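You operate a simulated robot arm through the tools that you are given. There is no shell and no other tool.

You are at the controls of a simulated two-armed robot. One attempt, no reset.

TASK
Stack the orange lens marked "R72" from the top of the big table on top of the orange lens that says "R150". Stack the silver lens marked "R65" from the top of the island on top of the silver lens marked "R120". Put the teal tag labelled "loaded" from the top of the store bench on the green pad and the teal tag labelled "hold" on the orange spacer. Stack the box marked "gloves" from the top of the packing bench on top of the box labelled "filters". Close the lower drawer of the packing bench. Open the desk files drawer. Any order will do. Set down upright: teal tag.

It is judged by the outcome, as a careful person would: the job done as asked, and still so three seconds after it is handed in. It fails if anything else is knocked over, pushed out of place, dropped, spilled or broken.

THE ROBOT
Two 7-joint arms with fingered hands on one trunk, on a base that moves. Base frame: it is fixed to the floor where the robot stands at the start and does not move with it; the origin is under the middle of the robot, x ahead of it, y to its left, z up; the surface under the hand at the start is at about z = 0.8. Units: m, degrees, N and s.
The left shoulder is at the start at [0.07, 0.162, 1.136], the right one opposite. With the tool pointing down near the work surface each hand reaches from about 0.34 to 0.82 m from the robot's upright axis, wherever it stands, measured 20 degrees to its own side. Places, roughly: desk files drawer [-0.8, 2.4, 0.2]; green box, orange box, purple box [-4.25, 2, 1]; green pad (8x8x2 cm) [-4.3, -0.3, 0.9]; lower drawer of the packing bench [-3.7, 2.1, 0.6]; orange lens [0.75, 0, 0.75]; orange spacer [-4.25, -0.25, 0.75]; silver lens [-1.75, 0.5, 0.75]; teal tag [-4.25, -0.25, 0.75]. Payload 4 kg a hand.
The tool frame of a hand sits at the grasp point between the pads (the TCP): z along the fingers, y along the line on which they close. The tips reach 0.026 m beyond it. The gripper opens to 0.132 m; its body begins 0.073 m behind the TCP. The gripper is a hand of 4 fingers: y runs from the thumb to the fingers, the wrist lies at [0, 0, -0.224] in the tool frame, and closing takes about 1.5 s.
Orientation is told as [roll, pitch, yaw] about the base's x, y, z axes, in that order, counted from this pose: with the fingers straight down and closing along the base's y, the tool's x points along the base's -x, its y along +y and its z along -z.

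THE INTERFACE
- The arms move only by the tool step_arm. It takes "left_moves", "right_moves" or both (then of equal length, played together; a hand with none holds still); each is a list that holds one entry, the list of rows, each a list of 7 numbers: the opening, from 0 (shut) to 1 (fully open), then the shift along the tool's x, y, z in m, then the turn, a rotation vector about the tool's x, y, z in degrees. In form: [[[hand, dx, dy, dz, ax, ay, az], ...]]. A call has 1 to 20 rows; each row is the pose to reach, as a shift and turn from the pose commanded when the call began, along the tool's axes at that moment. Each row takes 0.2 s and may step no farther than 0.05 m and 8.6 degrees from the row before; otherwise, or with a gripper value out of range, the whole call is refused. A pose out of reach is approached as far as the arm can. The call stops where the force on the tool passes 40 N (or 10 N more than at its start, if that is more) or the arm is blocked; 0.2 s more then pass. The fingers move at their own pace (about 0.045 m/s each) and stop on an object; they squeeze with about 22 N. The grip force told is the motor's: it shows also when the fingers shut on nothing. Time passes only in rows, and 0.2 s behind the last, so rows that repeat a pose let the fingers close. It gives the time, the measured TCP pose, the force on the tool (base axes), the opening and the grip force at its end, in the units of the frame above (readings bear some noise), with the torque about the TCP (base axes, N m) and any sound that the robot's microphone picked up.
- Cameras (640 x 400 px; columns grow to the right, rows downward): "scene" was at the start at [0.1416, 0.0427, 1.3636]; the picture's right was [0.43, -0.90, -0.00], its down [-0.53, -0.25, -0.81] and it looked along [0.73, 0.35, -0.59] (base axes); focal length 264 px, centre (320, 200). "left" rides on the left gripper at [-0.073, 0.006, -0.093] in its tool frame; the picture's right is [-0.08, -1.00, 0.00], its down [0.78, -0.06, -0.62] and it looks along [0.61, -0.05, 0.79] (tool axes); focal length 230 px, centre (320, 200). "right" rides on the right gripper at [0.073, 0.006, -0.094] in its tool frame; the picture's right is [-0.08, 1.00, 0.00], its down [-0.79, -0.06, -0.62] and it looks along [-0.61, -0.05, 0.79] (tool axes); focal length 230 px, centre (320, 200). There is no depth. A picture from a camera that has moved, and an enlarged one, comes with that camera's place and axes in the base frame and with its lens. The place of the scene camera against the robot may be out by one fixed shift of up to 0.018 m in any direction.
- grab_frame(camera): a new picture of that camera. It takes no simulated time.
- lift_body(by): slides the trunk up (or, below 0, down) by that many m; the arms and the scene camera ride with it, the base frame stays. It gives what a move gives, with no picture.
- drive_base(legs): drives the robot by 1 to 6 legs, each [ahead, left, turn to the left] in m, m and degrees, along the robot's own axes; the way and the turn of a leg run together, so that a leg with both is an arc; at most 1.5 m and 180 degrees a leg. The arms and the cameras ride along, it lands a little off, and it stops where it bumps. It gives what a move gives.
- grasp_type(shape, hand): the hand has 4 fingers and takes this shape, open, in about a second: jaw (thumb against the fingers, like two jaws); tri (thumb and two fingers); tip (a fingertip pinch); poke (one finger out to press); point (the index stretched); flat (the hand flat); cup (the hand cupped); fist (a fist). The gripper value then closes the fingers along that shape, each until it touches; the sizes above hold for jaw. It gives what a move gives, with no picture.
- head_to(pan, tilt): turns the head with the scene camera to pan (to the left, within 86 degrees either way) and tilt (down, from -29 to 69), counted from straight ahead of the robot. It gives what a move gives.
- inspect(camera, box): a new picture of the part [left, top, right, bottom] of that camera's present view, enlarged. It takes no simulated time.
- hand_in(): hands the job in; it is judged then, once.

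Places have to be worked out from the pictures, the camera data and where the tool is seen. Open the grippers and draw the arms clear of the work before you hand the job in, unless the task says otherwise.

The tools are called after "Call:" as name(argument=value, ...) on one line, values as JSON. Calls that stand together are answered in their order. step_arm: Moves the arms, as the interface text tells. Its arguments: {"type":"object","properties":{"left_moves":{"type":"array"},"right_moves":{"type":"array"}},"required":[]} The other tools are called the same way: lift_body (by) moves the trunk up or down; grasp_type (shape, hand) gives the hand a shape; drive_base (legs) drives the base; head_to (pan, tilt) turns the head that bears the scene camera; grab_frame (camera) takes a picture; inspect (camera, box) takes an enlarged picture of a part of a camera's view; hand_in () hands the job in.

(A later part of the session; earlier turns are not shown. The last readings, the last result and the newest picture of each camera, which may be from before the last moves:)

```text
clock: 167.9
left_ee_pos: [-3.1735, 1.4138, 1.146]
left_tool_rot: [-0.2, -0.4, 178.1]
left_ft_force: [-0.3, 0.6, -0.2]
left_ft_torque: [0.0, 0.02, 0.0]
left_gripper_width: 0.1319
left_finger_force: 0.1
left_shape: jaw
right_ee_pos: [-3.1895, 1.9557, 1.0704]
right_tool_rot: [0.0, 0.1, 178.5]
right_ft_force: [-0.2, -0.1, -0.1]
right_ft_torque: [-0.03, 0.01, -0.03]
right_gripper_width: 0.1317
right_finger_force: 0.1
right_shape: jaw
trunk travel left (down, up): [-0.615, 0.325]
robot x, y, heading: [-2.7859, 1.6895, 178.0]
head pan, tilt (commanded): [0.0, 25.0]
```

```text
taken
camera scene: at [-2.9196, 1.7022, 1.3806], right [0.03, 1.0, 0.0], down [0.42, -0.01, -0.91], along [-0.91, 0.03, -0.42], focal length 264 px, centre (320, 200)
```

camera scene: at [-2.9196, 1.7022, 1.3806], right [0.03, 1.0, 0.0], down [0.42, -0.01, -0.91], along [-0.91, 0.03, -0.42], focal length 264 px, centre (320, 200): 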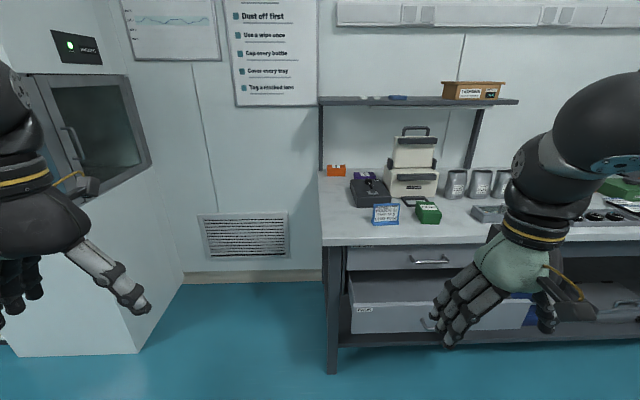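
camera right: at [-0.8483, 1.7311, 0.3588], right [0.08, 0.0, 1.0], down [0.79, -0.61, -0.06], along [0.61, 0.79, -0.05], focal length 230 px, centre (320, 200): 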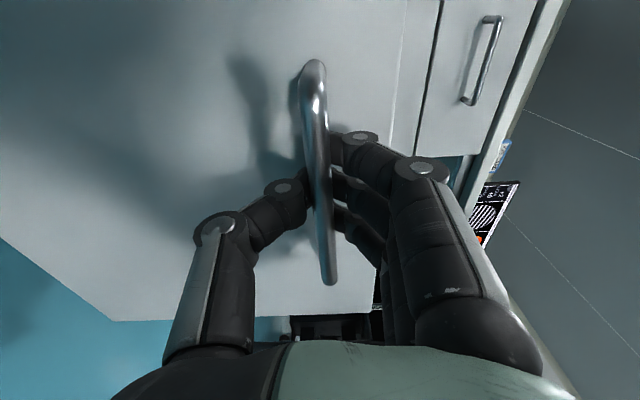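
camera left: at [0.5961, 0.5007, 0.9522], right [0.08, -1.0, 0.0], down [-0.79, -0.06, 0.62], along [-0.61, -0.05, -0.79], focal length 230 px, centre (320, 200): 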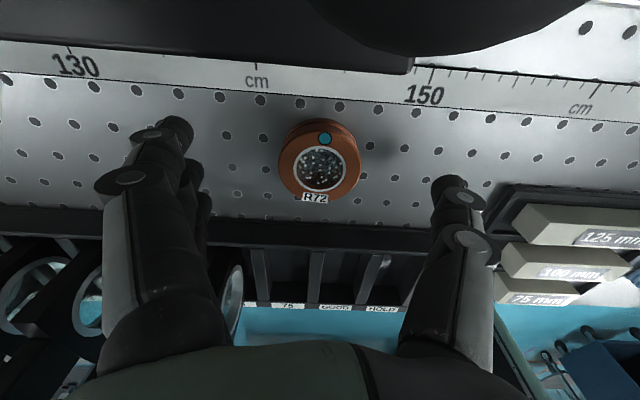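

The boxes are visible now: orange, purple and green. I'll zoom in to read their labels.

Call:
inspect(camera="scene", box=[320, 150, 460, 235])

Call:
inspect(camera="scene", box=[322, 160, 382, 200])

Call:
inspect(camera="scene", box=[320, 230, 560, 380])

```text
4.57 times, centred on (390, 192) of scene
camera zoom: at [-2.9196, 1.7022, 1.3806], right [0.03, 1.0, 0.0], down [0.42, -0.01, -0.91], along [-0.91, 0.03, -0.42], focal length 1204 px, centre (0, 234)
```

zoom: 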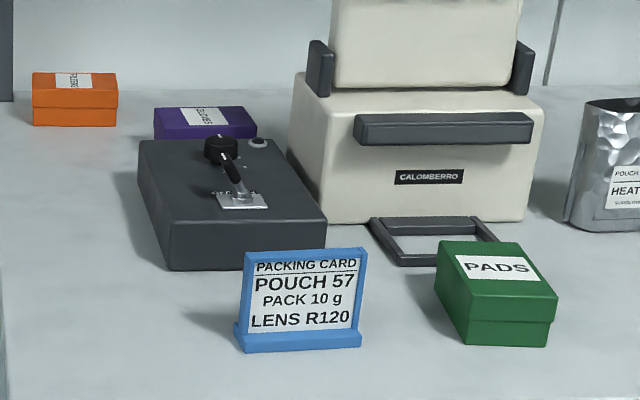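

```text
10.00 times, centred on (352, 180) of scene
camera zoom: at [-2.9196, 1.7022, 1.3806], right [0.03, 1.0, 0.0], down [0.42, -0.01, -0.91], along [-0.91, 0.03, -0.42], focal length 2635 px, centre (0, 400)
```

zoom: 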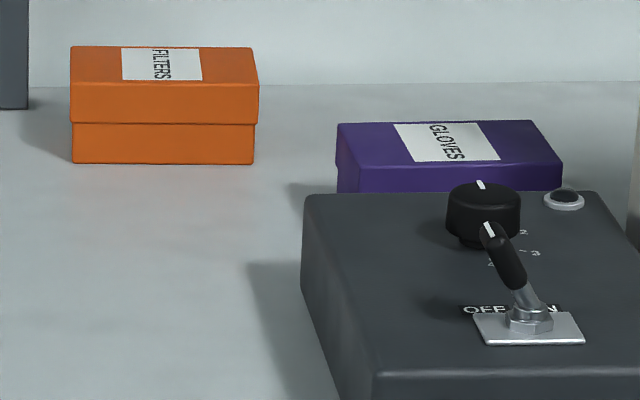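

```text
2.67 times, centred on (440, 305) of scene
camera zoom: at [-2.9196, 1.7022, 1.3806], right [0.03, 1.0, 0.0], down [0.42, -0.01, -0.91], along [-0.91, 0.03, -0.42], focal length 703 px, centre (0, -80)
```

zoom: 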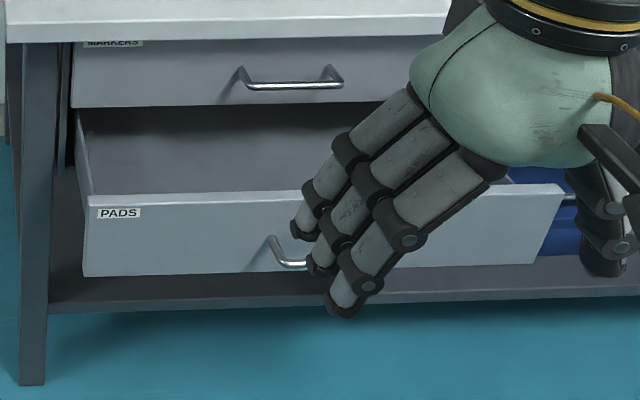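

Labels: orange is FILTERS, purple is GLOVES, green is PADS. I'll check the right wrist view for the open drawer's position before closing it.

Call:
grab_frame(camera="right")

Call:
head_to(pan=-15, tilt=45)

Call:
grab_frame(camera="scene")

```text
taken
camera right: at [-3.1183, 1.948, 1.1634], right [-0.1, -0.99, 0.0], down [-0.78, 0.08, 0.62], along [-0.61, 0.06, -0.79], focal length 230 px, centre (320, 200)
```

right: 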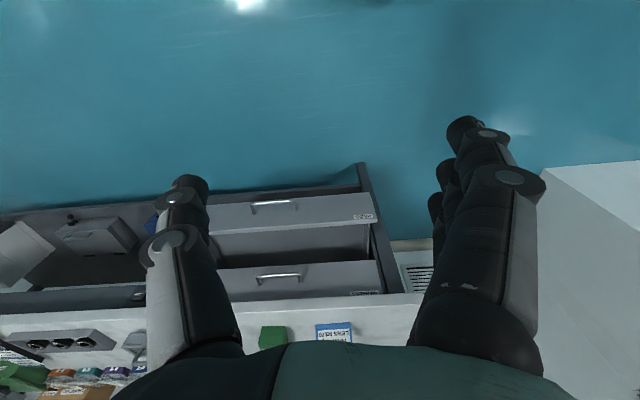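

```text
clock: 168.7
left_ee_pos: [-3.1737, 1.4138, 1.1455]
left_tool_rot: [0.0, -0.4, 178.1]
left_ft_force: [0.8, -0.3, -0.8]
left_ft_torque: [0.03, 0.0, 0.0]
left_gripper_width: 0.1318
left_finger_force: 0.0
left_shape: jaw
right_ee_pos: [-3.1902, 1.9566, 1.0705]
right_tool_rot: [0.0, 0.1, 178.5]
right_ft_force: [-0.6, -1.1, 0.1]
right_ft_torque: [0.0, 0.0, -0.01]
right_gripper_width: 0.1319
right_finger_force: 0.0
right_shape: jaw
trunk travel left (down, up): [-0.615, 0.325]
robot x, y, heading: [-2.7885, 1.6945, 178.0]
head pan, tilt (commanded): [-15.0, 45.0]
```

```text
taken
camera scene: at [-2.9051, 1.7227, 1.3501], right [0.29, 0.96, 0.0], down [0.68, -0.21, -0.71], along [-0.68, 0.21, -0.71], focal length 264 px, centre (320, 200)
```

scene: 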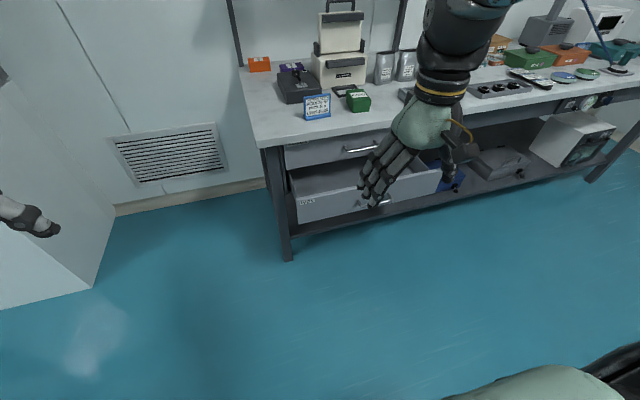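

The PADS drawer face spans roughly y 1.85–2.52 and z 0.50–0.65, and it's open to x ≈ -3.62. I'll close it by pushing with the right hand pointing forward, so I first rotate that hand forward here in free space.

Call:
step_arm(right_moves=[[[0.6, -0.007, 0.006, 0.007, 0, -8.2, 0], [0.4, -0.0145, 0.012, 0.0145, 0, -16.4, 0], [0.2, -0.022, 0.018, 0.022, 0, -24.6, 0], [0, -0.029, 0.024, 0.029, 0, -32.8, 0], [0, -0.036, 0.03, 0.036, 0, -41, 0], [0, -0.044, 0.036, 0.044, 0, -49.2, 0], [0, -0.051, 0.042, 0.051, 0, -57.4, 0], [0, -0.058, 0.048, 0.058, 0, -65.6, 0], [0, -0.065, 0.054, 0.065, 0, -73.8, 0], [0, -0.072, 0.06, 0.072, 0, -82, 0], [0, -0.08, 0.066, 0.08, 0, -90, 0], [0, -0.08, 0.066, 0.08, 0, -90, 0]]])

Call:
grab_frame(camera="scene")

```text
clock: 171.3
left_ee_pos: [-3.1739, 1.4154, 1.1461]
left_tool_rot: [0.0, -0.2, 178.0]
left_ft_force: [-0.2, 0.6, 0.5]
left_ft_torque: [-0.01, 0.02, -0.01]
left_gripper_width: 0.1318
left_finger_force: 0.1
left_shape: jaw
right_ee_pos: [-3.328, 1.9091, 1.0248]
right_tool_rot: [67.8, -89.9, 110.7]
right_ft_force: [0.3, 0.5, -0.1]
right_ft_torque: [-0.02, 0.0, 0.02]
right_gripper_width: 0.0
right_finger_force: 22.0
right_shape: jaw
right hand out of reach, approached as far as the arm can: row 4, 5, 6, 7, 8, 9, 10, 11, 12
trunk travel left (down, up): [-0.615, 0.325]
robot x, y, heading: [-2.7863, 1.6911, 178.1]
head pan, tilt (commanded): [-15.0, 45.0]
```

```text
taken
camera scene: at [-2.9057, 1.7251, 1.3499], right [0.29, 0.96, 0.0], down [0.68, -0.21, -0.71], along [-0.68, 0.2, -0.71], focal length 264 px, centre (320, 200)
```

scene: 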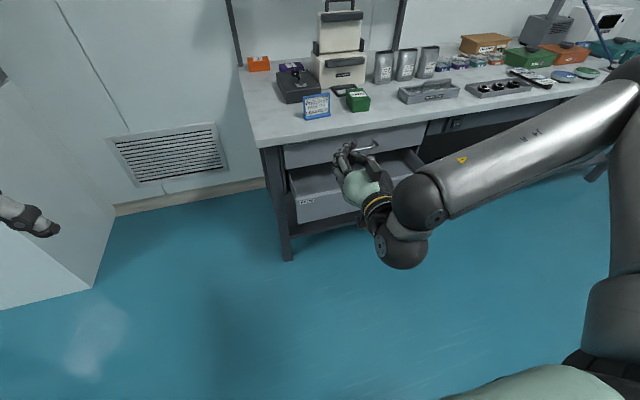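

The hand points forward now at (-3.328, 1.909, 1.025). I'll line it up with the drawer face left of its handle (y ≈ 2.03), then lower the trunk.

Call:
drive_base(legs=[[0.1, -0.12, 0]])

Call:
lift_body(by=-0.4)

Call:
grab_frame(camera="scene")

Call:
grab_frame(camera="right")

```text
clock: 172.8
left_ee_pos: [-3.2691, 1.5355, 1.1452]
left_tool_rot: [-0.1, -0.6, 178.2]
left_ft_force: [0.4, 0.0, -0.5]
left_ft_torque: [-0.03, 0.0, 0.01]
left_gripper_width: 0.132
left_finger_force: 0.0
left_shape: jaw
right_ee_pos: [-3.4246, 2.0286, 1.0267]
right_tool_rot: [-48.3, -89.9, -133.1]
right_ft_force: [-0.1, -0.1, -0.3]
right_ft_torque: [0.01, -0.02, -0.01]
right_gripper_width: 0.0
right_finger_force: 21.9
right_shape: jaw
trunk travel left (down, up): [-0.615, 0.325]
robot x, y, heading: [-2.8872, 1.8165, 177.8]
head pan, tilt (commanded): [-15.0, 45.0]
```

```text
clock: 176.6
left_ee_pos: [-3.27, 1.5347, 0.7459]
left_tool_rot: [-0.2, -0.3, 178.2]
left_ft_force: [1.1, 0.0, -0.1]
left_ft_torque: [0.03, -0.01, 0.01]
left_gripper_width: 0.1318
left_finger_force: 0.1
left_shape: jaw
right_ee_pos: [-3.4254, 2.0288, 0.6254]
right_tool_rot: [-17.4, -89.9, -164.0]
right_ft_force: [-0.9, -0.4, 0.5]
right_ft_torque: [0.02, 0.02, -0.02]
right_gripper_width: 0.0003
right_finger_force: 21.5
right_shape: jaw
trunk travel left (down, up): [-0.215, 0.725]
robot x, y, heading: [-2.8864, 1.8174, 177.9]
head pan, tilt (commanded): [-15.0, 45.0]
```

```text
taken
camera scene: at [-3.0019, 1.8459, 0.9501], right [0.29, 0.96, 0.0], down [0.68, -0.21, -0.71], along [-0.68, 0.21, -0.71], focal length 264 px, centre (320, 200)
```

scene: 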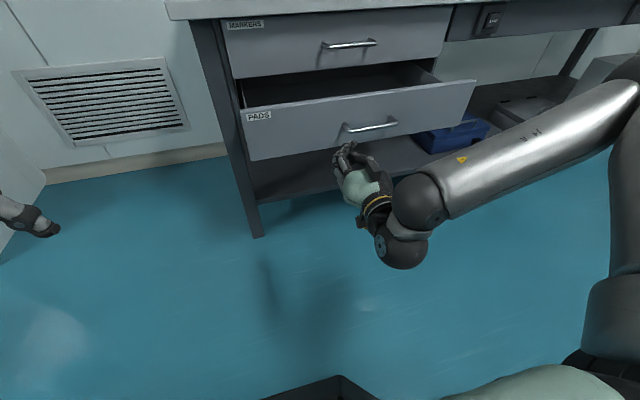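

```text
taken
camera right: at [-3.3328, 2.021, 0.5527], right [-0.02, -1.0, 0.08], down [0.62, 0.05, 0.79], along [-0.79, 0.07, 0.61], focal length 230 px, centre (320, 200)
```

right: 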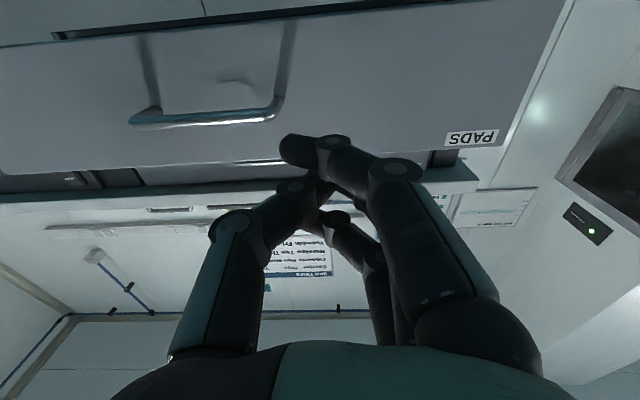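

The fingertips are level with the middle of the drawer face, and the handle's end is at y ≈ 2.07. I'll shift 5 cm left to clear it and advance 13 cm toward the face.

Call:
step_arm(right_moves=[[[0, 0, 0.025, 0.01, 0, 0, 0], [0, 0, 0.05, 0.03, 0, 0, 0], [0, 0, 0.05, 0.06, 0, 0, 0], [0, 0, 0.05, 0.09, 0, 0, 0], [0, 0, 0.05, 0.11, 0, 0, 0], [0, 0, 0.05, 0.13, 0, 0, 0]]])

Call:
grab_frame(camera="right")

Call:
grab_frame(camera="scene")

```text
clock: 178.0
left_ee_pos: [-3.2698, 1.5356, 0.7461]
left_tool_rot: [-0.1, -0.4, 178.1]
left_ft_force: [1.0, -0.1, -0.4]
left_ft_torque: [-0.03, 0.03, 0.0]
left_gripper_width: 0.1321
left_finger_force: 0.1
left_shape: jaw
right_ee_pos: [-3.5101, 1.9826, 0.6407]
right_tool_rot: [-6.2, -89.3, -175.7]
right_ft_force: [-0.5, -0.2, -0.2]
right_ft_torque: [-0.02, 0.0, -0.04]
right_gripper_width: 0.0
right_finger_force: 21.7
right_shape: jaw
right hand out of reach, approached as far as the arm can: row 4, 5, 6
trunk travel left (down, up): [-0.215, 0.725]
robot x, y, heading: [-2.8867, 1.8153, 178.1]
head pan, tilt (commanded): [-15.0, 45.0]
```

```text
taken
camera right: at [-3.4177, 1.9735, 0.5684], right [-0.03, -1.0, 0.08], down [0.61, 0.04, 0.79], along [-0.79, 0.07, 0.61], focal length 230 px, centre (320, 200)
```

right: 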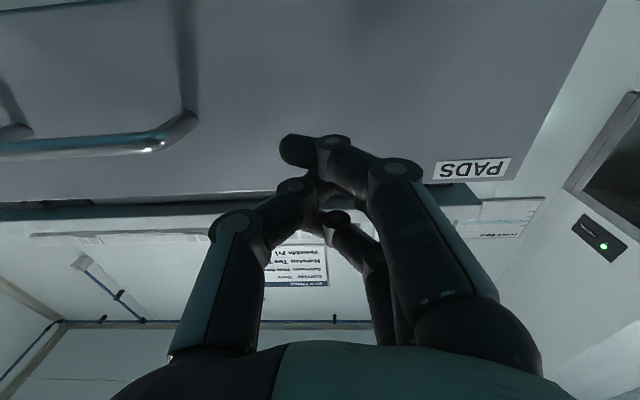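

```text
taken
camera scene: at [-3.002, 1.8459, 0.9501], right [0.29, 0.96, 0.0], down [0.68, -0.21, -0.71], along [-0.68, 0.21, -0.71], focal length 264 px, centre (320, 200)
```

scene: 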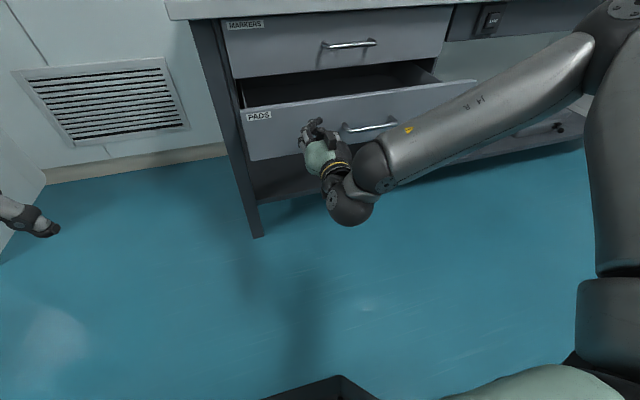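

The arm alone is at its limit in this pose, so I'll push by driving the base slowly ahead in short legs and watch the wrist force.

Call:
drive_base(legs=[[0.08, 0, 0]])

Call:
drive_base(legs=[[0.05, 0, 0]])

Call:
grab_frame(camera="scene")

```text
clock: 179.0
left_ee_pos: [-3.3508, 1.5376, 0.7456]
left_tool_rot: [-0.2, -0.2, 178.2]
left_ft_force: [-0.5, 0.0, -0.3]
left_ft_torque: [0.02, -0.01, 0.0]
left_gripper_width: 0.1319
left_finger_force: 0.1
left_shape: jaw
right_ee_pos: [-3.5904, 1.9845, 0.6405]
right_tool_rot: [-6.0, -89.4, -176.0]
right_ft_force: [-0.7, -0.3, 0.3]
right_ft_torque: [0.03, 0.02, 0.01]
right_gripper_width: 0.0
right_finger_force: 22.1
right_shape: jaw
trunk travel left (down, up): [-0.215, 0.725]
robot x, y, heading: [-2.9643, 1.8177, 178.0]
head pan, tilt (commanded): [-15.0, 45.0]
```

```text
clock: 180.0
left_ee_pos: [-3.4008, 1.5415, 0.7449]
left_tool_rot: [-0.2, -0.3, 178.2]
left_ft_force: [-0.1, -0.1, 0.2]
left_ft_torque: [0.02, -0.07, -0.05]
left_gripper_width: 0.1318
left_finger_force: 0.1
left_shape: jaw
right_ee_pos: [-3.6402, 1.9875, 0.6396]
right_tool_rot: [-5.9, -89.4, -176.2]
right_ft_force: [-0.9, -0.8, -1.2]
right_ft_torque: [-0.01, -0.01, -0.03]
right_gripper_width: 0.0
right_finger_force: 21.9
right_shape: jaw
trunk travel left (down, up): [-0.215, 0.725]
robot x, y, heading: [-3.0173, 1.8229, 178.3]
head pan, tilt (commanded): [-15.0, 45.0]
```

```text
taken
camera scene: at [-3.1328, 1.8501, 0.9499], right [0.29, 0.96, 0.0], down [0.68, -0.21, -0.71], along [-0.68, 0.21, -0.71], focal length 264 px, centre (320, 200)
```

scene: 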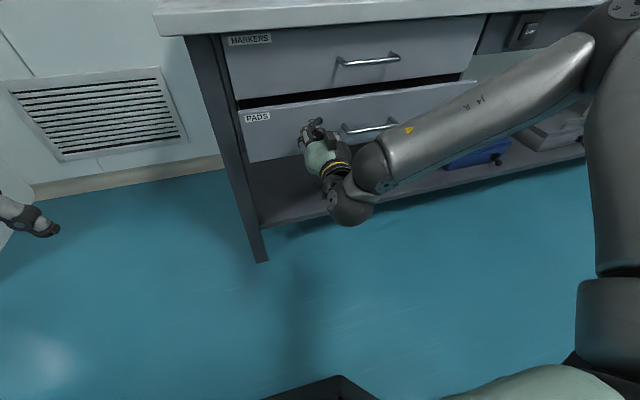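

The drawer is moving in with little force. I'll continue with short legs until it closes.

Call:
drive_base(legs=[[0.03, 0, 0]])

Call:
grab_frame(camera="scene")

```text
clock: 180.8
left_ee_pos: [-3.4297, 1.5411, 0.7452]
left_tool_rot: [0.0, -0.3, 178.2]
left_ft_force: [-0.1, 0.4, -0.7]
left_ft_torque: [0.0, -0.01, -0.03]
left_gripper_width: 0.132
left_finger_force: 0.1
left_shape: jaw
right_ee_pos: [-3.6695, 1.9867, 0.6409]
right_tool_rot: [-6.1, -89.4, -176.0]
right_ft_force: [-0.2, -0.1, 0.2]
right_ft_torque: [-0.01, -0.01, 0.0]
right_gripper_width: 0.0
right_finger_force: 22.0
right_shape: jaw
trunk travel left (down, up): [-0.215, 0.725]
robot x, y, heading: [-3.0494, 1.82, 177.7]
head pan, tilt (commanded): [-15.0, 45.0]
```

```text
taken
camera scene: at [-3.1623, 1.8511, 0.9499], right [0.29, 0.96, 0.0], down [0.68, -0.21, -0.71], along [-0.68, 0.21, -0.71], focal length 264 px, centre (320, 200)
```

scene: 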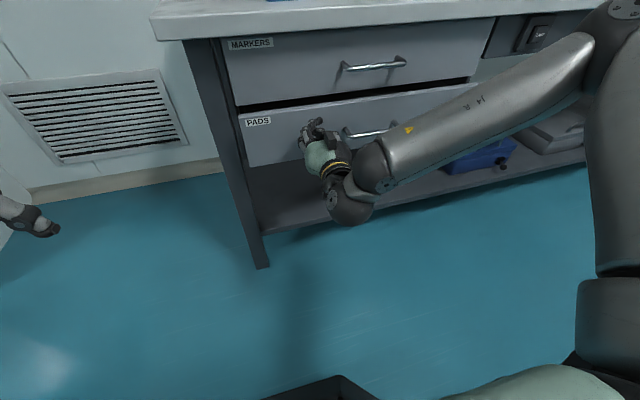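

Nearly flush. I'll use smaller legs now.

Call:
drive_base(legs=[[0.02, 0, 0]])

Call:
inspect(camera="scene", box=[200, 20, 500, 180])

```text
clock: 181.6
left_ee_pos: [-3.4507, 1.5417, 0.745]
left_tool_rot: [-0.1, -0.3, 178.2]
left_ft_force: [0.3, 0.3, -0.1]
left_ft_torque: [-0.01, -0.03, 0.02]
left_gripper_width: 0.1318
left_finger_force: 0.0
left_shape: jaw
right_ee_pos: [-3.6898, 1.9874, 0.6399]
right_tool_rot: [-5.8, -89.4, -176.1]
right_ft_force: [0.5, -0.2, -0.3]
right_ft_torque: [0.02, 0.0, 0.02]
right_gripper_width: 0.0001
right_finger_force: 21.9
right_shape: jaw
trunk travel left (down, up): [-0.215, 0.725]
robot x, y, heading: [-3.067, 1.8253, 177.7]
head pan, tilt (commanded): [-15.0, 45.0]
```

```text
2.13 times, centred on (350, 100) of scene
camera zoom: at [-3.1821, 1.8517, 0.9499], right [0.29, 0.96, 0.0], down [0.68, -0.21, -0.71], along [-0.68, 0.21, -0.71], focal length 562 px, centre (256, 413)
```

zoom: 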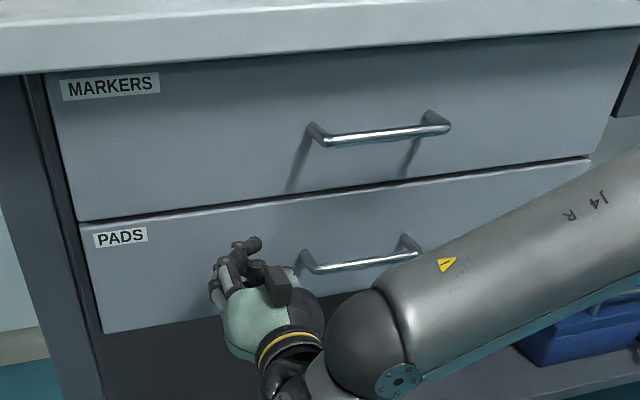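

It looks almost flush. I'll nudge 1 cm more at a time until the force shows it is seated.

Call:
drive_base(legs=[[0.012, 0, 0]])

Call:
inspect(camera="scene", box=[200, 20, 500, 180])

```text
clock: 182.3
left_ee_pos: [-3.4621, 1.5425, 0.7454]
left_tool_rot: [-0.1, -0.3, 178.2]
left_ft_force: [-1.0, -0.6, 0.4]
left_ft_torque: [-0.02, -0.01, 0.0]
left_gripper_width: 0.1321
left_finger_force: 0.0
left_shape: jaw
right_ee_pos: [-3.7012, 1.9891, 0.6408]
right_tool_rot: [-5.5, -89.5, -176.4]
right_ft_force: [0.2, -0.7, 0.1]
right_ft_torque: [-0.03, 0.01, -0.04]
right_gripper_width: 0.0
right_finger_force: 21.9
right_shape: jaw
trunk travel left (down, up): [-0.215, 0.725]
robot x, y, heading: [-3.0777, 1.8204, 178.2]
head pan, tilt (commanded): [-15.0, 45.0]
```

```text
2.13 times, centred on (350, 100) of scene
camera zoom: at [-3.1936, 1.8522, 0.95], right [0.29, 0.96, 0.0], down [0.68, -0.21, -0.71], along [-0.68, 0.21, -0.71], focal length 562 px, centre (256, 413)
```

zoom: 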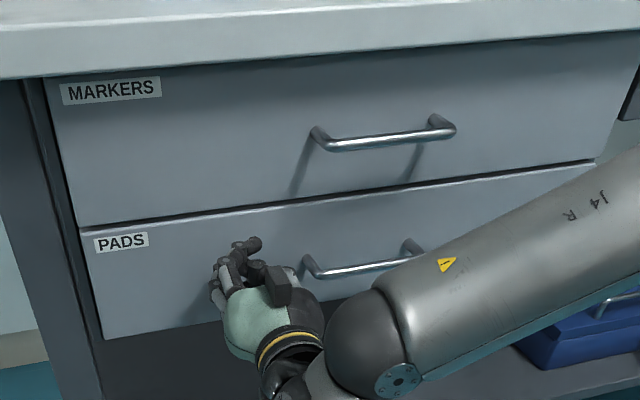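

Still no resistance, so it isn't seated yet. I'll continue in 1 cm legs.

Call:
drive_base(legs=[[0.012, 0, 0]])

Call:
inspect(camera="scene", box=[200, 20, 500, 180])

```text
clock: 183.1
left_ee_pos: [-3.4733, 1.5429, 0.7455]
left_tool_rot: [-0.1, -0.4, 178.2]
left_ft_force: [-0.6, -0.3, -0.1]
left_ft_torque: [0.01, -0.05, -0.02]
left_gripper_width: 0.132
left_finger_force: 0.0
left_shape: jaw
right_ee_pos: [-3.7132, 1.9877, 0.6409]
right_tool_rot: [-5.2, -89.4, -176.8]
right_ft_force: [-0.8, 0.0, -0.1]
right_ft_torque: [-0.03, 0.0, 0.03]
right_gripper_width: 0.0
right_finger_force: 22.1
right_shape: jaw
trunk travel left (down, up): [-0.215, 0.725]
robot x, y, heading: [-3.0911, 1.8201, 178.0]
head pan, tilt (commanded): [-15.0, 45.0]
```

```text
2.13 times, centred on (350, 100) of scene
camera zoom: at [-3.2057, 1.8526, 0.95], right [0.29, 0.96, 0.0], down [0.68, -0.21, -0.71], along [-0.68, 0.21, -0.71], focal length 562 px, centre (256, 413)
```

zoom: 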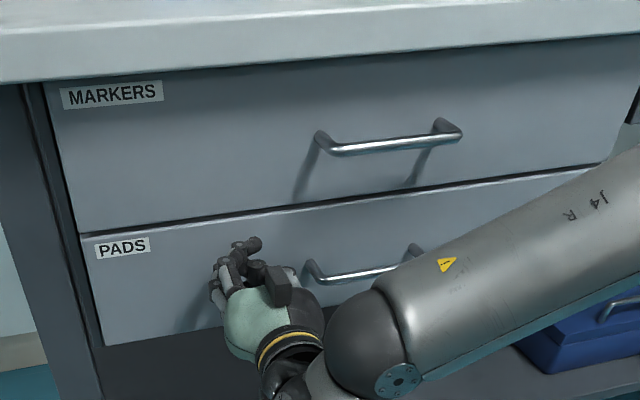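

The edges are within a few millimetres of flush. I'll do one more nudge to feel the stop.

Call:
drive_base(legs=[[0.012, 0, 0]])

Call:
inspect(camera="scene", box=[200, 20, 500, 180])

```text
clock: 183.8
left_ee_pos: [-3.4829, 1.5431, 0.7473]
left_tool_rot: [-0.1, -0.6, 178.2]
left_ft_force: [-0.4, 0.1, 0.7]
left_ft_torque: [0.01, -0.03, -0.05]
left_gripper_width: 0.132
left_finger_force: 0.1
left_shape: jaw
right_ee_pos: [-3.7221, 1.9878, 0.6413]
right_tool_rot: [-9.4, -89.4, -172.3]
right_ft_force: [35.5, -4.0, 0.7]
right_ft_torque: [-0.05, 0.13, 0.53]
right_gripper_width: 0.0
right_finger_force: 22.3
right_shape: jaw
trunk travel left (down, up): [-0.215, 0.725]
robot x, y, heading: [-3.1011, 1.8212, 177.9]
head pan, tilt (commanded): [-15.0, 45.0]
```

```text
2.13 times, centred on (350, 100) of scene
camera zoom: at [-3.2139, 1.8527, 0.9504], right [0.29, 0.96, 0.0], down [0.67, -0.21, -0.71], along [-0.68, 0.21, -0.7], focal length 562 px, centre (256, 413)
```

zoom: 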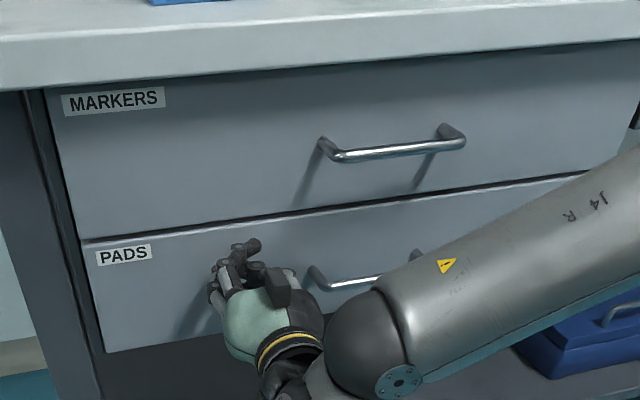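

The force jumped to 35 N, so the drawer is fully shut. I'll back away 20 cm and check that it stays closed.

Call:
drive_base(legs=[[-0.2, 0, 0]])

Call:
grab_frame(camera="scene")

Call:
inspect(camera="scene", box=[200, 0, 500, 180])

```text
clock: 185.4
left_ee_pos: [-3.2873, 1.5358, 0.7465]
left_tool_rot: [-0.1, -0.3, 178.1]
left_ft_force: [-0.5, 0.1, 0.0]
left_ft_torque: [0.0, 0.01, 0.0]
left_gripper_width: 0.1319
left_finger_force: 0.1
left_shape: jaw
right_ee_pos: [-3.5251, 1.9825, 0.64]
right_tool_rot: [-6.4, -89.3, -175.5]
right_ft_force: [0.5, -0.7, 0.3]
right_ft_torque: [-0.02, 0.01, 0.03]
right_gripper_width: 0.0
right_finger_force: 21.8
right_shape: jaw
trunk travel left (down, up): [-0.215, 0.725]
robot x, y, heading: [-2.9041, 1.8135, 178.1]
head pan, tilt (commanded): [-15.0, 45.0]
```

```text
taken
camera scene: at [-3.0188, 1.8464, 0.9502], right [0.29, 0.96, 0.0], down [0.68, -0.21, -0.71], along [-0.68, 0.21, -0.71], focal length 264 px, centre (320, 200)
```

scene: 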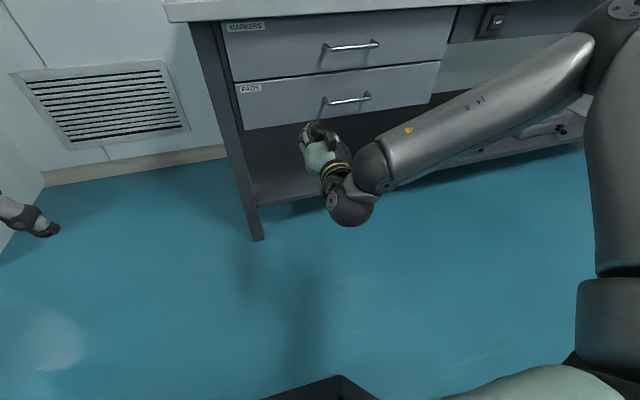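

```text
2.13 times, centred on (350, 90) of scene
camera zoom: at [-3.0188, 1.8464, 0.9502], right [0.29, 0.96, 0.0], down [0.68, -0.21, -0.71], along [-0.68, 0.21, -0.71], focal length 562 px, centre (256, 435)
```

zoom: 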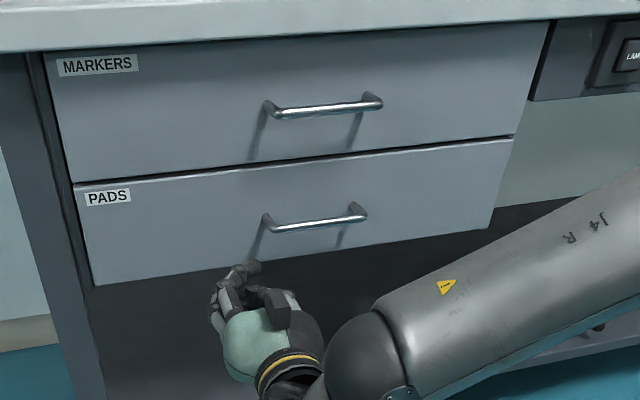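

PADS is shut and flush. Next the boxes: GLOVES (purple) at about (-4.20, 1.98) and FILTERS (orange) at about (-4.34, 1.84) are best reached from the bench's left end. I'll raise the trunk and fold the right hand back to the downward pose.

Call:
lift_body(by=0.4)

Call:
step_arm(right_moves=[[[0.2, -0.003, -0.008, -0.02, 0, 8.2, 0], [0.4, -0.006, -0.016, -0.04, 0, 16.4, 0], [0.6, -0.009, -0.024, -0.06, 0, 24.6, 0], [0.8, -0.012, -0.032, -0.08, 0, 32.8, 0], [1, -0.015, -0.04, -0.1, 0, 41, 0], [1, -0.018, -0.048, -0.12, 0, 49.2, 0], [1, -0.021, -0.056, -0.14, 0, 57.4, 0], [1, -0.024, -0.064, -0.16, 0, 65.6, 0], [1, -0.027, -0.072, -0.18, 0, 73.8, 0], [1, -0.03, -0.08, -0.2, 0, 82, 0], [1, -0.03, -0.09, -0.22, 0, 89.5, 0], [1, -0.03, -0.09, -0.22, 0, 89.5, 0]]])

Call:
head_to(pan=20, tilt=35)

Call:
grab_frame(camera="scene")

```text
clock: 189.3
left_ee_pos: [-3.2881, 1.5369, 1.1463]
left_tool_rot: [-0.1, -0.5, 178.3]
left_ft_force: [-0.1, 0.4, -0.6]
left_ft_torque: [-0.03, 0.0, -0.01]
left_gripper_width: 0.1318
left_finger_force: 0.0
left_shape: jaw
right_ee_pos: [-3.5262, 1.9808, 1.0387]
right_tool_rot: [-5.9, -89.3, -175.9]
right_ft_force: [-0.4, 0.0, 0.2]
right_ft_torque: [-0.03, 0.01, -0.01]
right_gripper_width: 0.0
right_finger_force: 22.0
right_shape: jaw
trunk travel left (down, up): [-0.615, 0.325]
robot x, y, heading: [-2.907, 1.8188, 178.4]
head pan, tilt (commanded): [-15.0, 45.0]
```

```text
clock: 191.9
left_ee_pos: [-3.2865, 1.537, 1.1458]
left_tool_rot: [-0.1, -0.4, 178.2]
left_ft_force: [0.5, -0.1, 0.0]
left_ft_torque: [0.0, -0.03, -0.03]
left_gripper_width: 0.1321
left_finger_force: 0.0
left_shape: jaw
right_ee_pos: [-3.303, 2.0659, 1.0713]
right_tool_rot: [-0.1, 0.3, 178.2]
right_ft_force: [-1.6, 0.4, -0.3]
right_ft_torque: [-0.03, 0.04, -0.01]
right_gripper_width: 0.1318
right_finger_force: 0.0
right_shape: jaw
right hand out of reach, approached as far as the arm can: row 1, 2
trunk travel left (down, up): [-0.615, 0.325]
robot x, y, heading: [-2.9027, 1.8155, 178.0]
head pan, tilt (commanded): [-15.0, 45.0]
```

```text
clock: 192.9
left_ee_pos: [-3.2874, 1.5363, 1.1454]
left_tool_rot: [-0.1, -0.4, 178.2]
left_ft_force: [-0.3, -0.1, 0.7]
left_ft_torque: [-0.02, 0.01, 0.03]
left_gripper_width: 0.1319
left_finger_force: 0.1
left_shape: jaw
right_ee_pos: [-3.3043, 2.065, 1.074]
right_tool_rot: [-0.1, 0.3, 178.2]
right_ft_force: [-0.4, -0.7, 0.2]
right_ft_torque: [0.0, -0.01, -0.03]
right_gripper_width: 0.1317
right_finger_force: 0.0
right_shape: jaw
trunk travel left (down, up): [-0.615, 0.325]
robot x, y, heading: [-2.907, 1.8178, 178.1]
head pan, tilt (commanded): [20.0, 35.0]
```

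```text
taken
camera scene: at [-3.0253, 1.7956, 1.3649], right [-0.31, 0.95, 0.0], down [0.55, 0.18, -0.82], along [-0.78, -0.25, -0.57], focal length 264 px, centre (320, 200)
```

scene: 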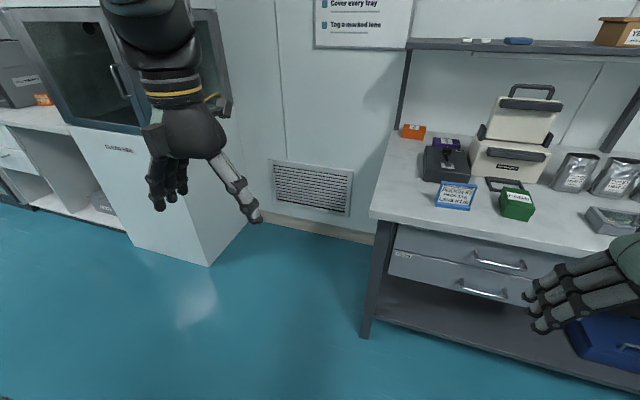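

The niche between the cabinet (y ≈ 0.73) and the bench's end (y ≈ 1.78) is wide enough. I'll move into it in stages and turn toward the boxes.

Call:
drive_base(legs=[[0.37, 0.55, 0]])

Call:
drive_base(legs=[[0.5, 0, 0]])

Call:
head_to(pan=-30, tilt=35)

Call:
grab_frame(camera="scene")

```text
clock: 196.5
left_ee_pos: [-3.6685, 1.0028, 1.1455]
left_tool_rot: [0.0, -0.3, 178.4]
left_ft_force: [0.0, 0.0, 1.0]
left_ft_torque: [-0.01, 0.01, 0.01]
left_gripper_width: 0.1321
left_finger_force: 0.2
left_shape: jaw
right_ee_pos: [-3.686, 1.531, 1.0713]
right_tool_rot: [0.0, 0.2, 178.3]
right_ft_force: [-0.5, 0.5, 0.2]
right_ft_torque: [0.04, 0.0, 0.0]
right_gripper_width: 0.1318
right_finger_force: 0.0
right_shape: jaw
trunk travel left (down, up): [-0.615, 0.325]
robot x, y, heading: [-3.2862, 1.2816, 178.1]
head pan, tilt (commanded): [20.0, 35.0]
```

```text
clock: 199.5
left_ee_pos: [-4.1784, 1.0225, 1.1461]
left_tool_rot: [-0.1, -0.4, 177.8]
left_ft_force: [-0.5, 0.4, 0.2]
left_ft_torque: [-0.02, 0.03, 0.0]
left_gripper_width: 0.1321
left_finger_force: 0.0
left_shape: jaw
right_ee_pos: [-4.1931, 1.5521, 1.0721]
right_tool_rot: [-0.2, 0.2, 177.9]
right_ft_force: [-1.3, 0.2, 1.1]
right_ft_torque: [0.0, -0.03, 0.01]
right_gripper_width: 0.1318
right_finger_force: 0.0
right_shape: jaw
trunk travel left (down, up): [-0.615, 0.325]
robot x, y, heading: [-3.7908, 1.3002, 177.9]
head pan, tilt (commanded): [20.0, 35.0]
```

```text
clock: 200.7
left_ee_pos: [-4.1791, 1.0238, 1.1465]
left_tool_rot: [-0.2, -0.5, 177.8]
left_ft_force: [-0.3, 0.1, 0.2]
left_ft_torque: [0.0, 0.02, -0.01]
left_gripper_width: 0.1319
left_finger_force: 0.0
left_shape: jaw
right_ee_pos: [-4.1933, 1.5519, 1.0731]
right_tool_rot: [-0.1, 0.3, 177.9]
right_ft_force: [0.6, -0.4, 0.1]
right_ft_torque: [0.02, 0.02, -0.01]
right_gripper_width: 0.1316
right_finger_force: 0.0
right_shape: jaw
trunk travel left (down, up): [-0.615, 0.325]
robot x, y, heading: [-3.7953, 1.3019, 178.1]
head pan, tilt (commanded): [-30.0, 35.0]
```

```text
taken
camera scene: at [-3.9065, 1.3545, 1.3649], right [0.53, 0.85, 0.0], down [0.49, -0.31, -0.82], along [-0.69, 0.44, -0.57], focal length 264 px, centre (320, 200)
```

scene: 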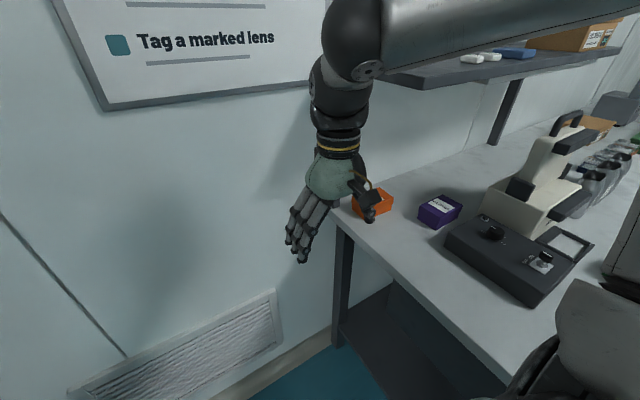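

I can see both boxes and the shelf above the orange one. I'll zoom in to get the boxes' orientation and sizes.

Call:
inspect(camera="scene", box=[330, 160, 570, 310])

Call:
grab_frame(camera="right")

```text
2.67 times, centred on (450, 235) of scene
camera zoom: at [-3.9065, 1.3545, 1.3649], right [0.53, 0.85, 0.0], down [0.49, -0.31, -0.82], along [-0.69, 0.44, -0.57], focal length 703 px, centre (-27, 107)
```

zoom: 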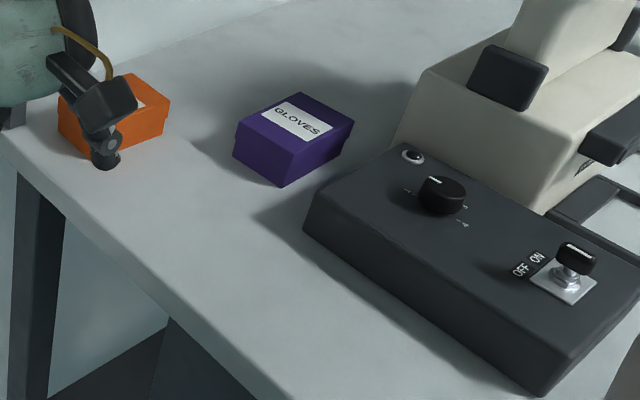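

```text
taken
camera right: at [-4.1224, 1.544, 1.1661], right [-0.11, -0.99, 0.0], down [-0.78, 0.09, 0.61], along [-0.61, 0.07, -0.79], focal length 230 px, centre (320, 200)
```

right: 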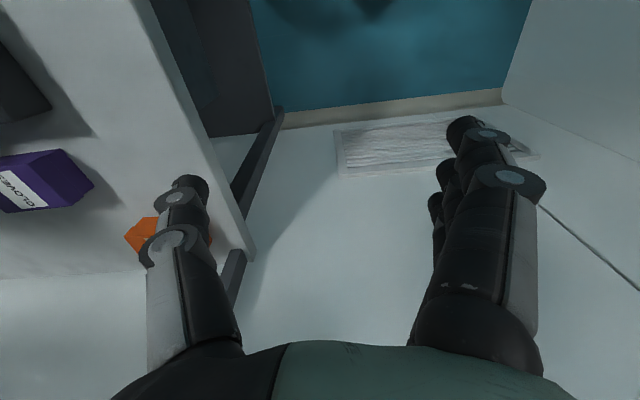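

The purple box is axis-aligned: x from -4.274 to -4.207 and y from 1.93 to 2.036, with a 6 cm gap to the control unit. I need to know how tall the wrist is above the hand, because of the shelf, so I'll look at the arm and shelf closely.

Call:
inspect(camera="scene", box=[270, 0, 590, 200])

Call:
head_to(pan=-40, tilt=10)

Call:
grab_frame(camera="scene")

```text
2.00 times, centred on (430, 100) of scene
camera zoom: at [-3.9065, 1.3545, 1.3649], right [0.53, 0.85, 0.0], down [0.49, -0.31, -0.82], along [-0.69, 0.44, -0.57], focal length 527 px, centre (100, 400)
```

zoom: 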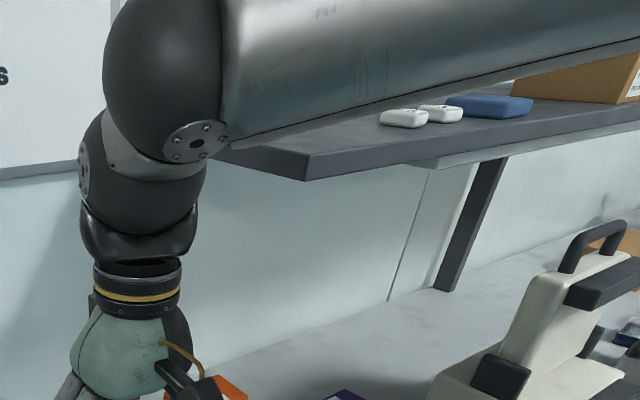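

```text
clock: 201.6
left_ee_pos: [-4.1786, 1.0238, 1.1453]
left_tool_rot: [-0.1, -0.3, 177.8]
left_ft_force: [0.2, 0.1, -0.7]
left_ft_torque: [-0.01, 0.01, -0.02]
left_gripper_width: 0.1319
left_finger_force: 0.1
left_shape: jaw
right_ee_pos: [-4.1932, 1.5512, 1.0725]
right_tool_rot: [-0.1, 0.1, 177.9]
right_ft_force: [-0.5, 0.3, 0.2]
right_ft_torque: [-0.01, 0.0, -0.02]
right_gripper_width: 0.1315
right_finger_force: 0.0
right_shape: jaw
trunk travel left (down, up): [-0.615, 0.325]
robot x, y, heading: [-3.795, 1.2976, 177.7]
head pan, tilt (commanded): [-40.0, 10.0]
```

```text
taken
camera scene: at [-3.9007, 1.3701, 1.4049], right [0.67, 0.74, 0.0], down [0.13, -0.12, -0.98], along [-0.73, 0.66, -0.17], focal length 264 px, centre (320, 200)
```

scene: 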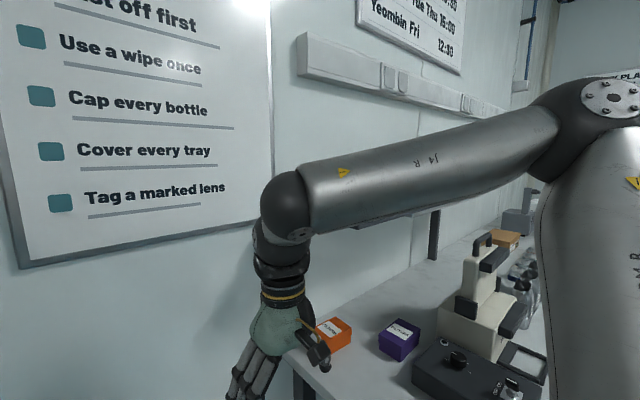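

The shelf's underside is at about z = 1.255 and overhangs both boxes, so the hand must come in tilted. I'll tuck the left hand, move the base a little and turn to heading ~135°.

Call:
step_arm(left_moves=[[[1, 0.015, -0.03, 0, 0, 0, 0], [1, 0.03, -0.06, 0, 0, 0, 0], [1, 0.045, -0.09, 0, 0, 0, 0], [1, 0.06, -0.12, 0, 0, 0, 0], [1, 0.06, -0.12, 0, 0, 0, 0]]])

Call:
drive_base(legs=[[0.08, 0.075, 0], [0, 0, -43]])

Call:
head_to(pan=-10, tilt=30)

Call:
grab_frame(camera="scene")

Call:
grab_frame(camera="right")

```text
clock: 202.8
left_ee_pos: [-4.1162, 1.1408, 1.1443]
left_tool_rot: [-0.1, -0.4, 177.8]
left_ft_force: [0.0, 0.5, -0.2]
left_ft_torque: [-0.01, -0.01, -0.03]
left_gripper_width: 0.1321
left_finger_force: 0.0
left_shape: jaw
right_ee_pos: [-4.1928, 1.5519, 1.0736]
right_tool_rot: [-0.2, 0.2, 177.9]
right_ft_force: [-0.6, -0.5, 0.3]
right_ft_torque: [0.01, 0.02, 0.02]
right_gripper_width: 0.1319
right_finger_force: 0.0
right_shape: jaw
trunk travel left (down, up): [-0.615, 0.325]
robot x, y, heading: [-3.7904, 1.3034, 177.9]
head pan, tilt (commanded): [-40.0, 10.0]
```

```text
clock: 205.9
left_ee_pos: [-4.2217, 1.3266, 1.145]
left_tool_rot: [-0.1, -0.4, 135.4]
left_ft_force: [-0.5, -0.1, -0.7]
left_ft_torque: [0.0, 0.01, 0.02]
left_gripper_width: 0.132
left_finger_force: 0.0
left_shape: jaw
right_ee_pos: [-4.0016, 1.6821, 1.0726]
right_tool_rot: [-0.1, 0.3, 135.5]
right_ft_force: [0.2, 0.3, 0.8]
right_ft_torque: [0.01, -0.01, 0.01]
right_gripper_width: 0.1319
right_finger_force: 0.1
right_shape: jaw
trunk travel left (down, up): [-0.615, 0.325]
robot x, y, heading: [-3.8742, 1.2288, 135.5]
head pan, tilt (commanded): [-40.0, 10.0]
```

```text
clock: 206.9
left_ee_pos: [-4.2194, 1.3257, 1.1442]
left_tool_rot: [-0.1, -0.4, 135.3]
left_ft_force: [0.1, -0.2, 1.0]
left_ft_torque: [0.0, 0.0, 0.01]
left_gripper_width: 0.132
left_finger_force: 0.0
left_shape: jaw
right_ee_pos: [-3.9997, 1.6819, 1.0732]
right_tool_rot: [-0.1, 0.2, 135.5]
right_ft_force: [-0.5, -1.2, 0.2]
right_ft_torque: [0.01, -0.02, -0.01]
right_gripper_width: 0.132
right_finger_force: 0.1
right_shape: jaw
trunk travel left (down, up): [-0.615, 0.325]
robot x, y, heading: [-3.8736, 1.2249, 135.5]
head pan, tilt (commanded): [-10.0, 30.0]
```

```text
taken
camera scene: at [-3.9516, 1.3412, 1.3727], right [0.82, 0.58, 0.0], down [0.29, -0.41, -0.87], along [-0.5, 0.71, -0.5], focal length 264 px, centre (320, 200)
```

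scene: 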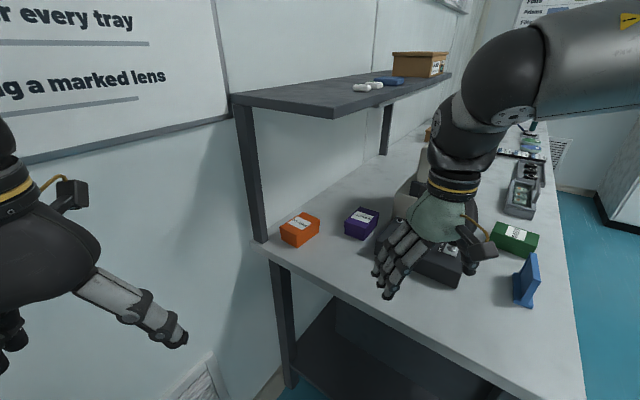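

```text
taken
camera right: at [-3.9545, 1.6272, 1.1662], right [-0.75, -0.66, 0.0], down [-0.52, 0.59, 0.61], along [-0.4, 0.46, -0.79], focal length 230 px, centre (320, 200)
```

right: 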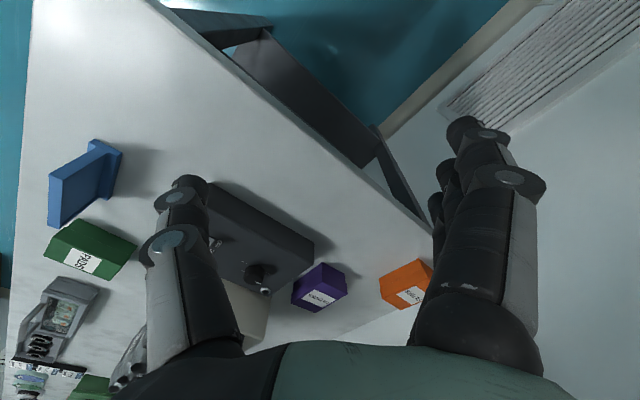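

The layout is clear: the shelf's left end is at y ≈ 1.737 and its underside at ~1.26. I'll move 5 cm closer and then turn the right hand so it closes along x with a 35° lean back, out from under the shelf.

Call:
drive_base(legs=[[0.05, 0, 0]])

Call:
step_arm(right_moves=[[[0.9, 0.01, 0.005, -0.005, 1.96, -4.04, 5.53], [0.8, 0.02, 0.01, -0.005, 3.91, -8.08, 11.06], [0.75, 0.03, 0.015, -0.005, 5.87, -12.12, 16.59], [0.75, 0.04, 0.02, -0.005, 7.82, -16.16, 22.12], [0.75, 0.05, 0.025, -0.005, 9.78, -20.2, 27.65], [0.75, 0.06, 0.03, -0.005, 11.73, -24.24, 33.18], [0.75, 0.065, 0.035, -0.005, 13.03, -28.5, 38.7], [0.75, 0.07, 0.04, -0.005, 13.68, -33.06, 44.23], [0.75, 0.07, 0.04, -0.005, 13.68, -33.06, 44.23]]])

Call:
grab_frame(camera="scene")

Call:
grab_frame(camera="right")

```text
clock: 207.8
left_ee_pos: [-4.2548, 1.3598, 1.1449]
left_tool_rot: [-0.1, -0.6, 135.3]
left_ft_force: [0.3, -0.5, -0.3]
left_ft_torque: [0.03, 0.0, 0.0]
left_gripper_width: 0.1316
left_finger_force: 0.0
left_shape: jaw
right_ee_pos: [-4.0348, 1.7147, 1.0729]
right_tool_rot: [0.0, 0.2, 135.6]
right_ft_force: [0.0, -0.5, 0.6]
right_ft_torque: [0.02, 0.01, -0.02]
right_gripper_width: 0.1318
right_finger_force: 0.0
right_shape: jaw
trunk travel left (down, up): [-0.615, 0.325]
robot x, y, heading: [-3.9117, 1.2628, 135.4]
head pan, tilt (commanded): [-10.0, 30.0]
```

```text
clock: 209.8
left_ee_pos: [-4.2569, 1.3617, 1.1435]
left_tool_rot: [-0.1, -0.3, 135.5]
left_ft_force: [-0.2, -0.3, -0.7]
left_ft_torque: [-0.04, -0.01, -0.03]
left_gripper_width: 0.1322
left_finger_force: 0.0
left_shape: jaw
right_ee_pos: [-4.0139, 1.6604, 1.1131]
right_tool_rot: [3.4, -29.8, 92.0]
right_ft_force: [0.4, 1.4, 0.8]
right_ft_torque: [-0.04, -0.01, -0.03]
right_gripper_width: 0.0993
right_finger_force: 0.0
right_shape: jaw
right hand out of reach, approached as far as the arm can: row 6, 7, 8, 9
trunk travel left (down, up): [-0.615, 0.325]
robot x, y, heading: [-3.91, 1.2606, 135.1]
head pan, tilt (commanded): [-10.0, 30.0]
```

```text
taken
camera scene: at [-3.9872, 1.3766, 1.3726], right [0.81, 0.58, 0.0], down [0.29, -0.41, -0.87], along [-0.5, 0.71, -0.5], focal length 264 px, centre (320, 200)
```

scene: 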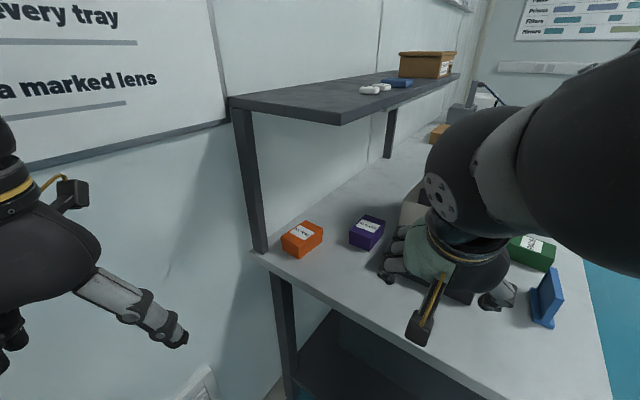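

```text
taken
camera right: at [-4.0134, 1.5508, 1.1572], right [-1.0, 0.0, 0.09], down [0.08, 0.38, 0.92], along [-0.03, 0.92, -0.38], focal length 230 px, centre (320, 200)
```

right: 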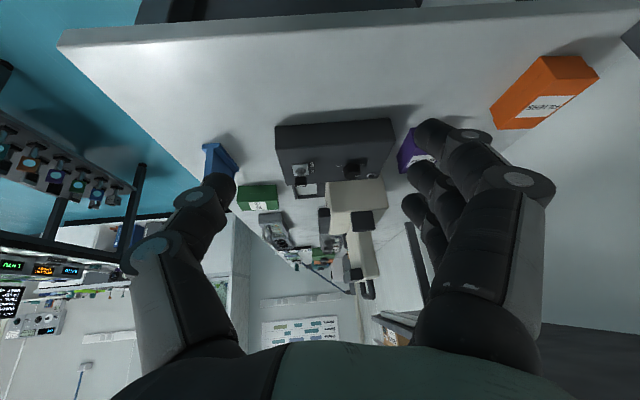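

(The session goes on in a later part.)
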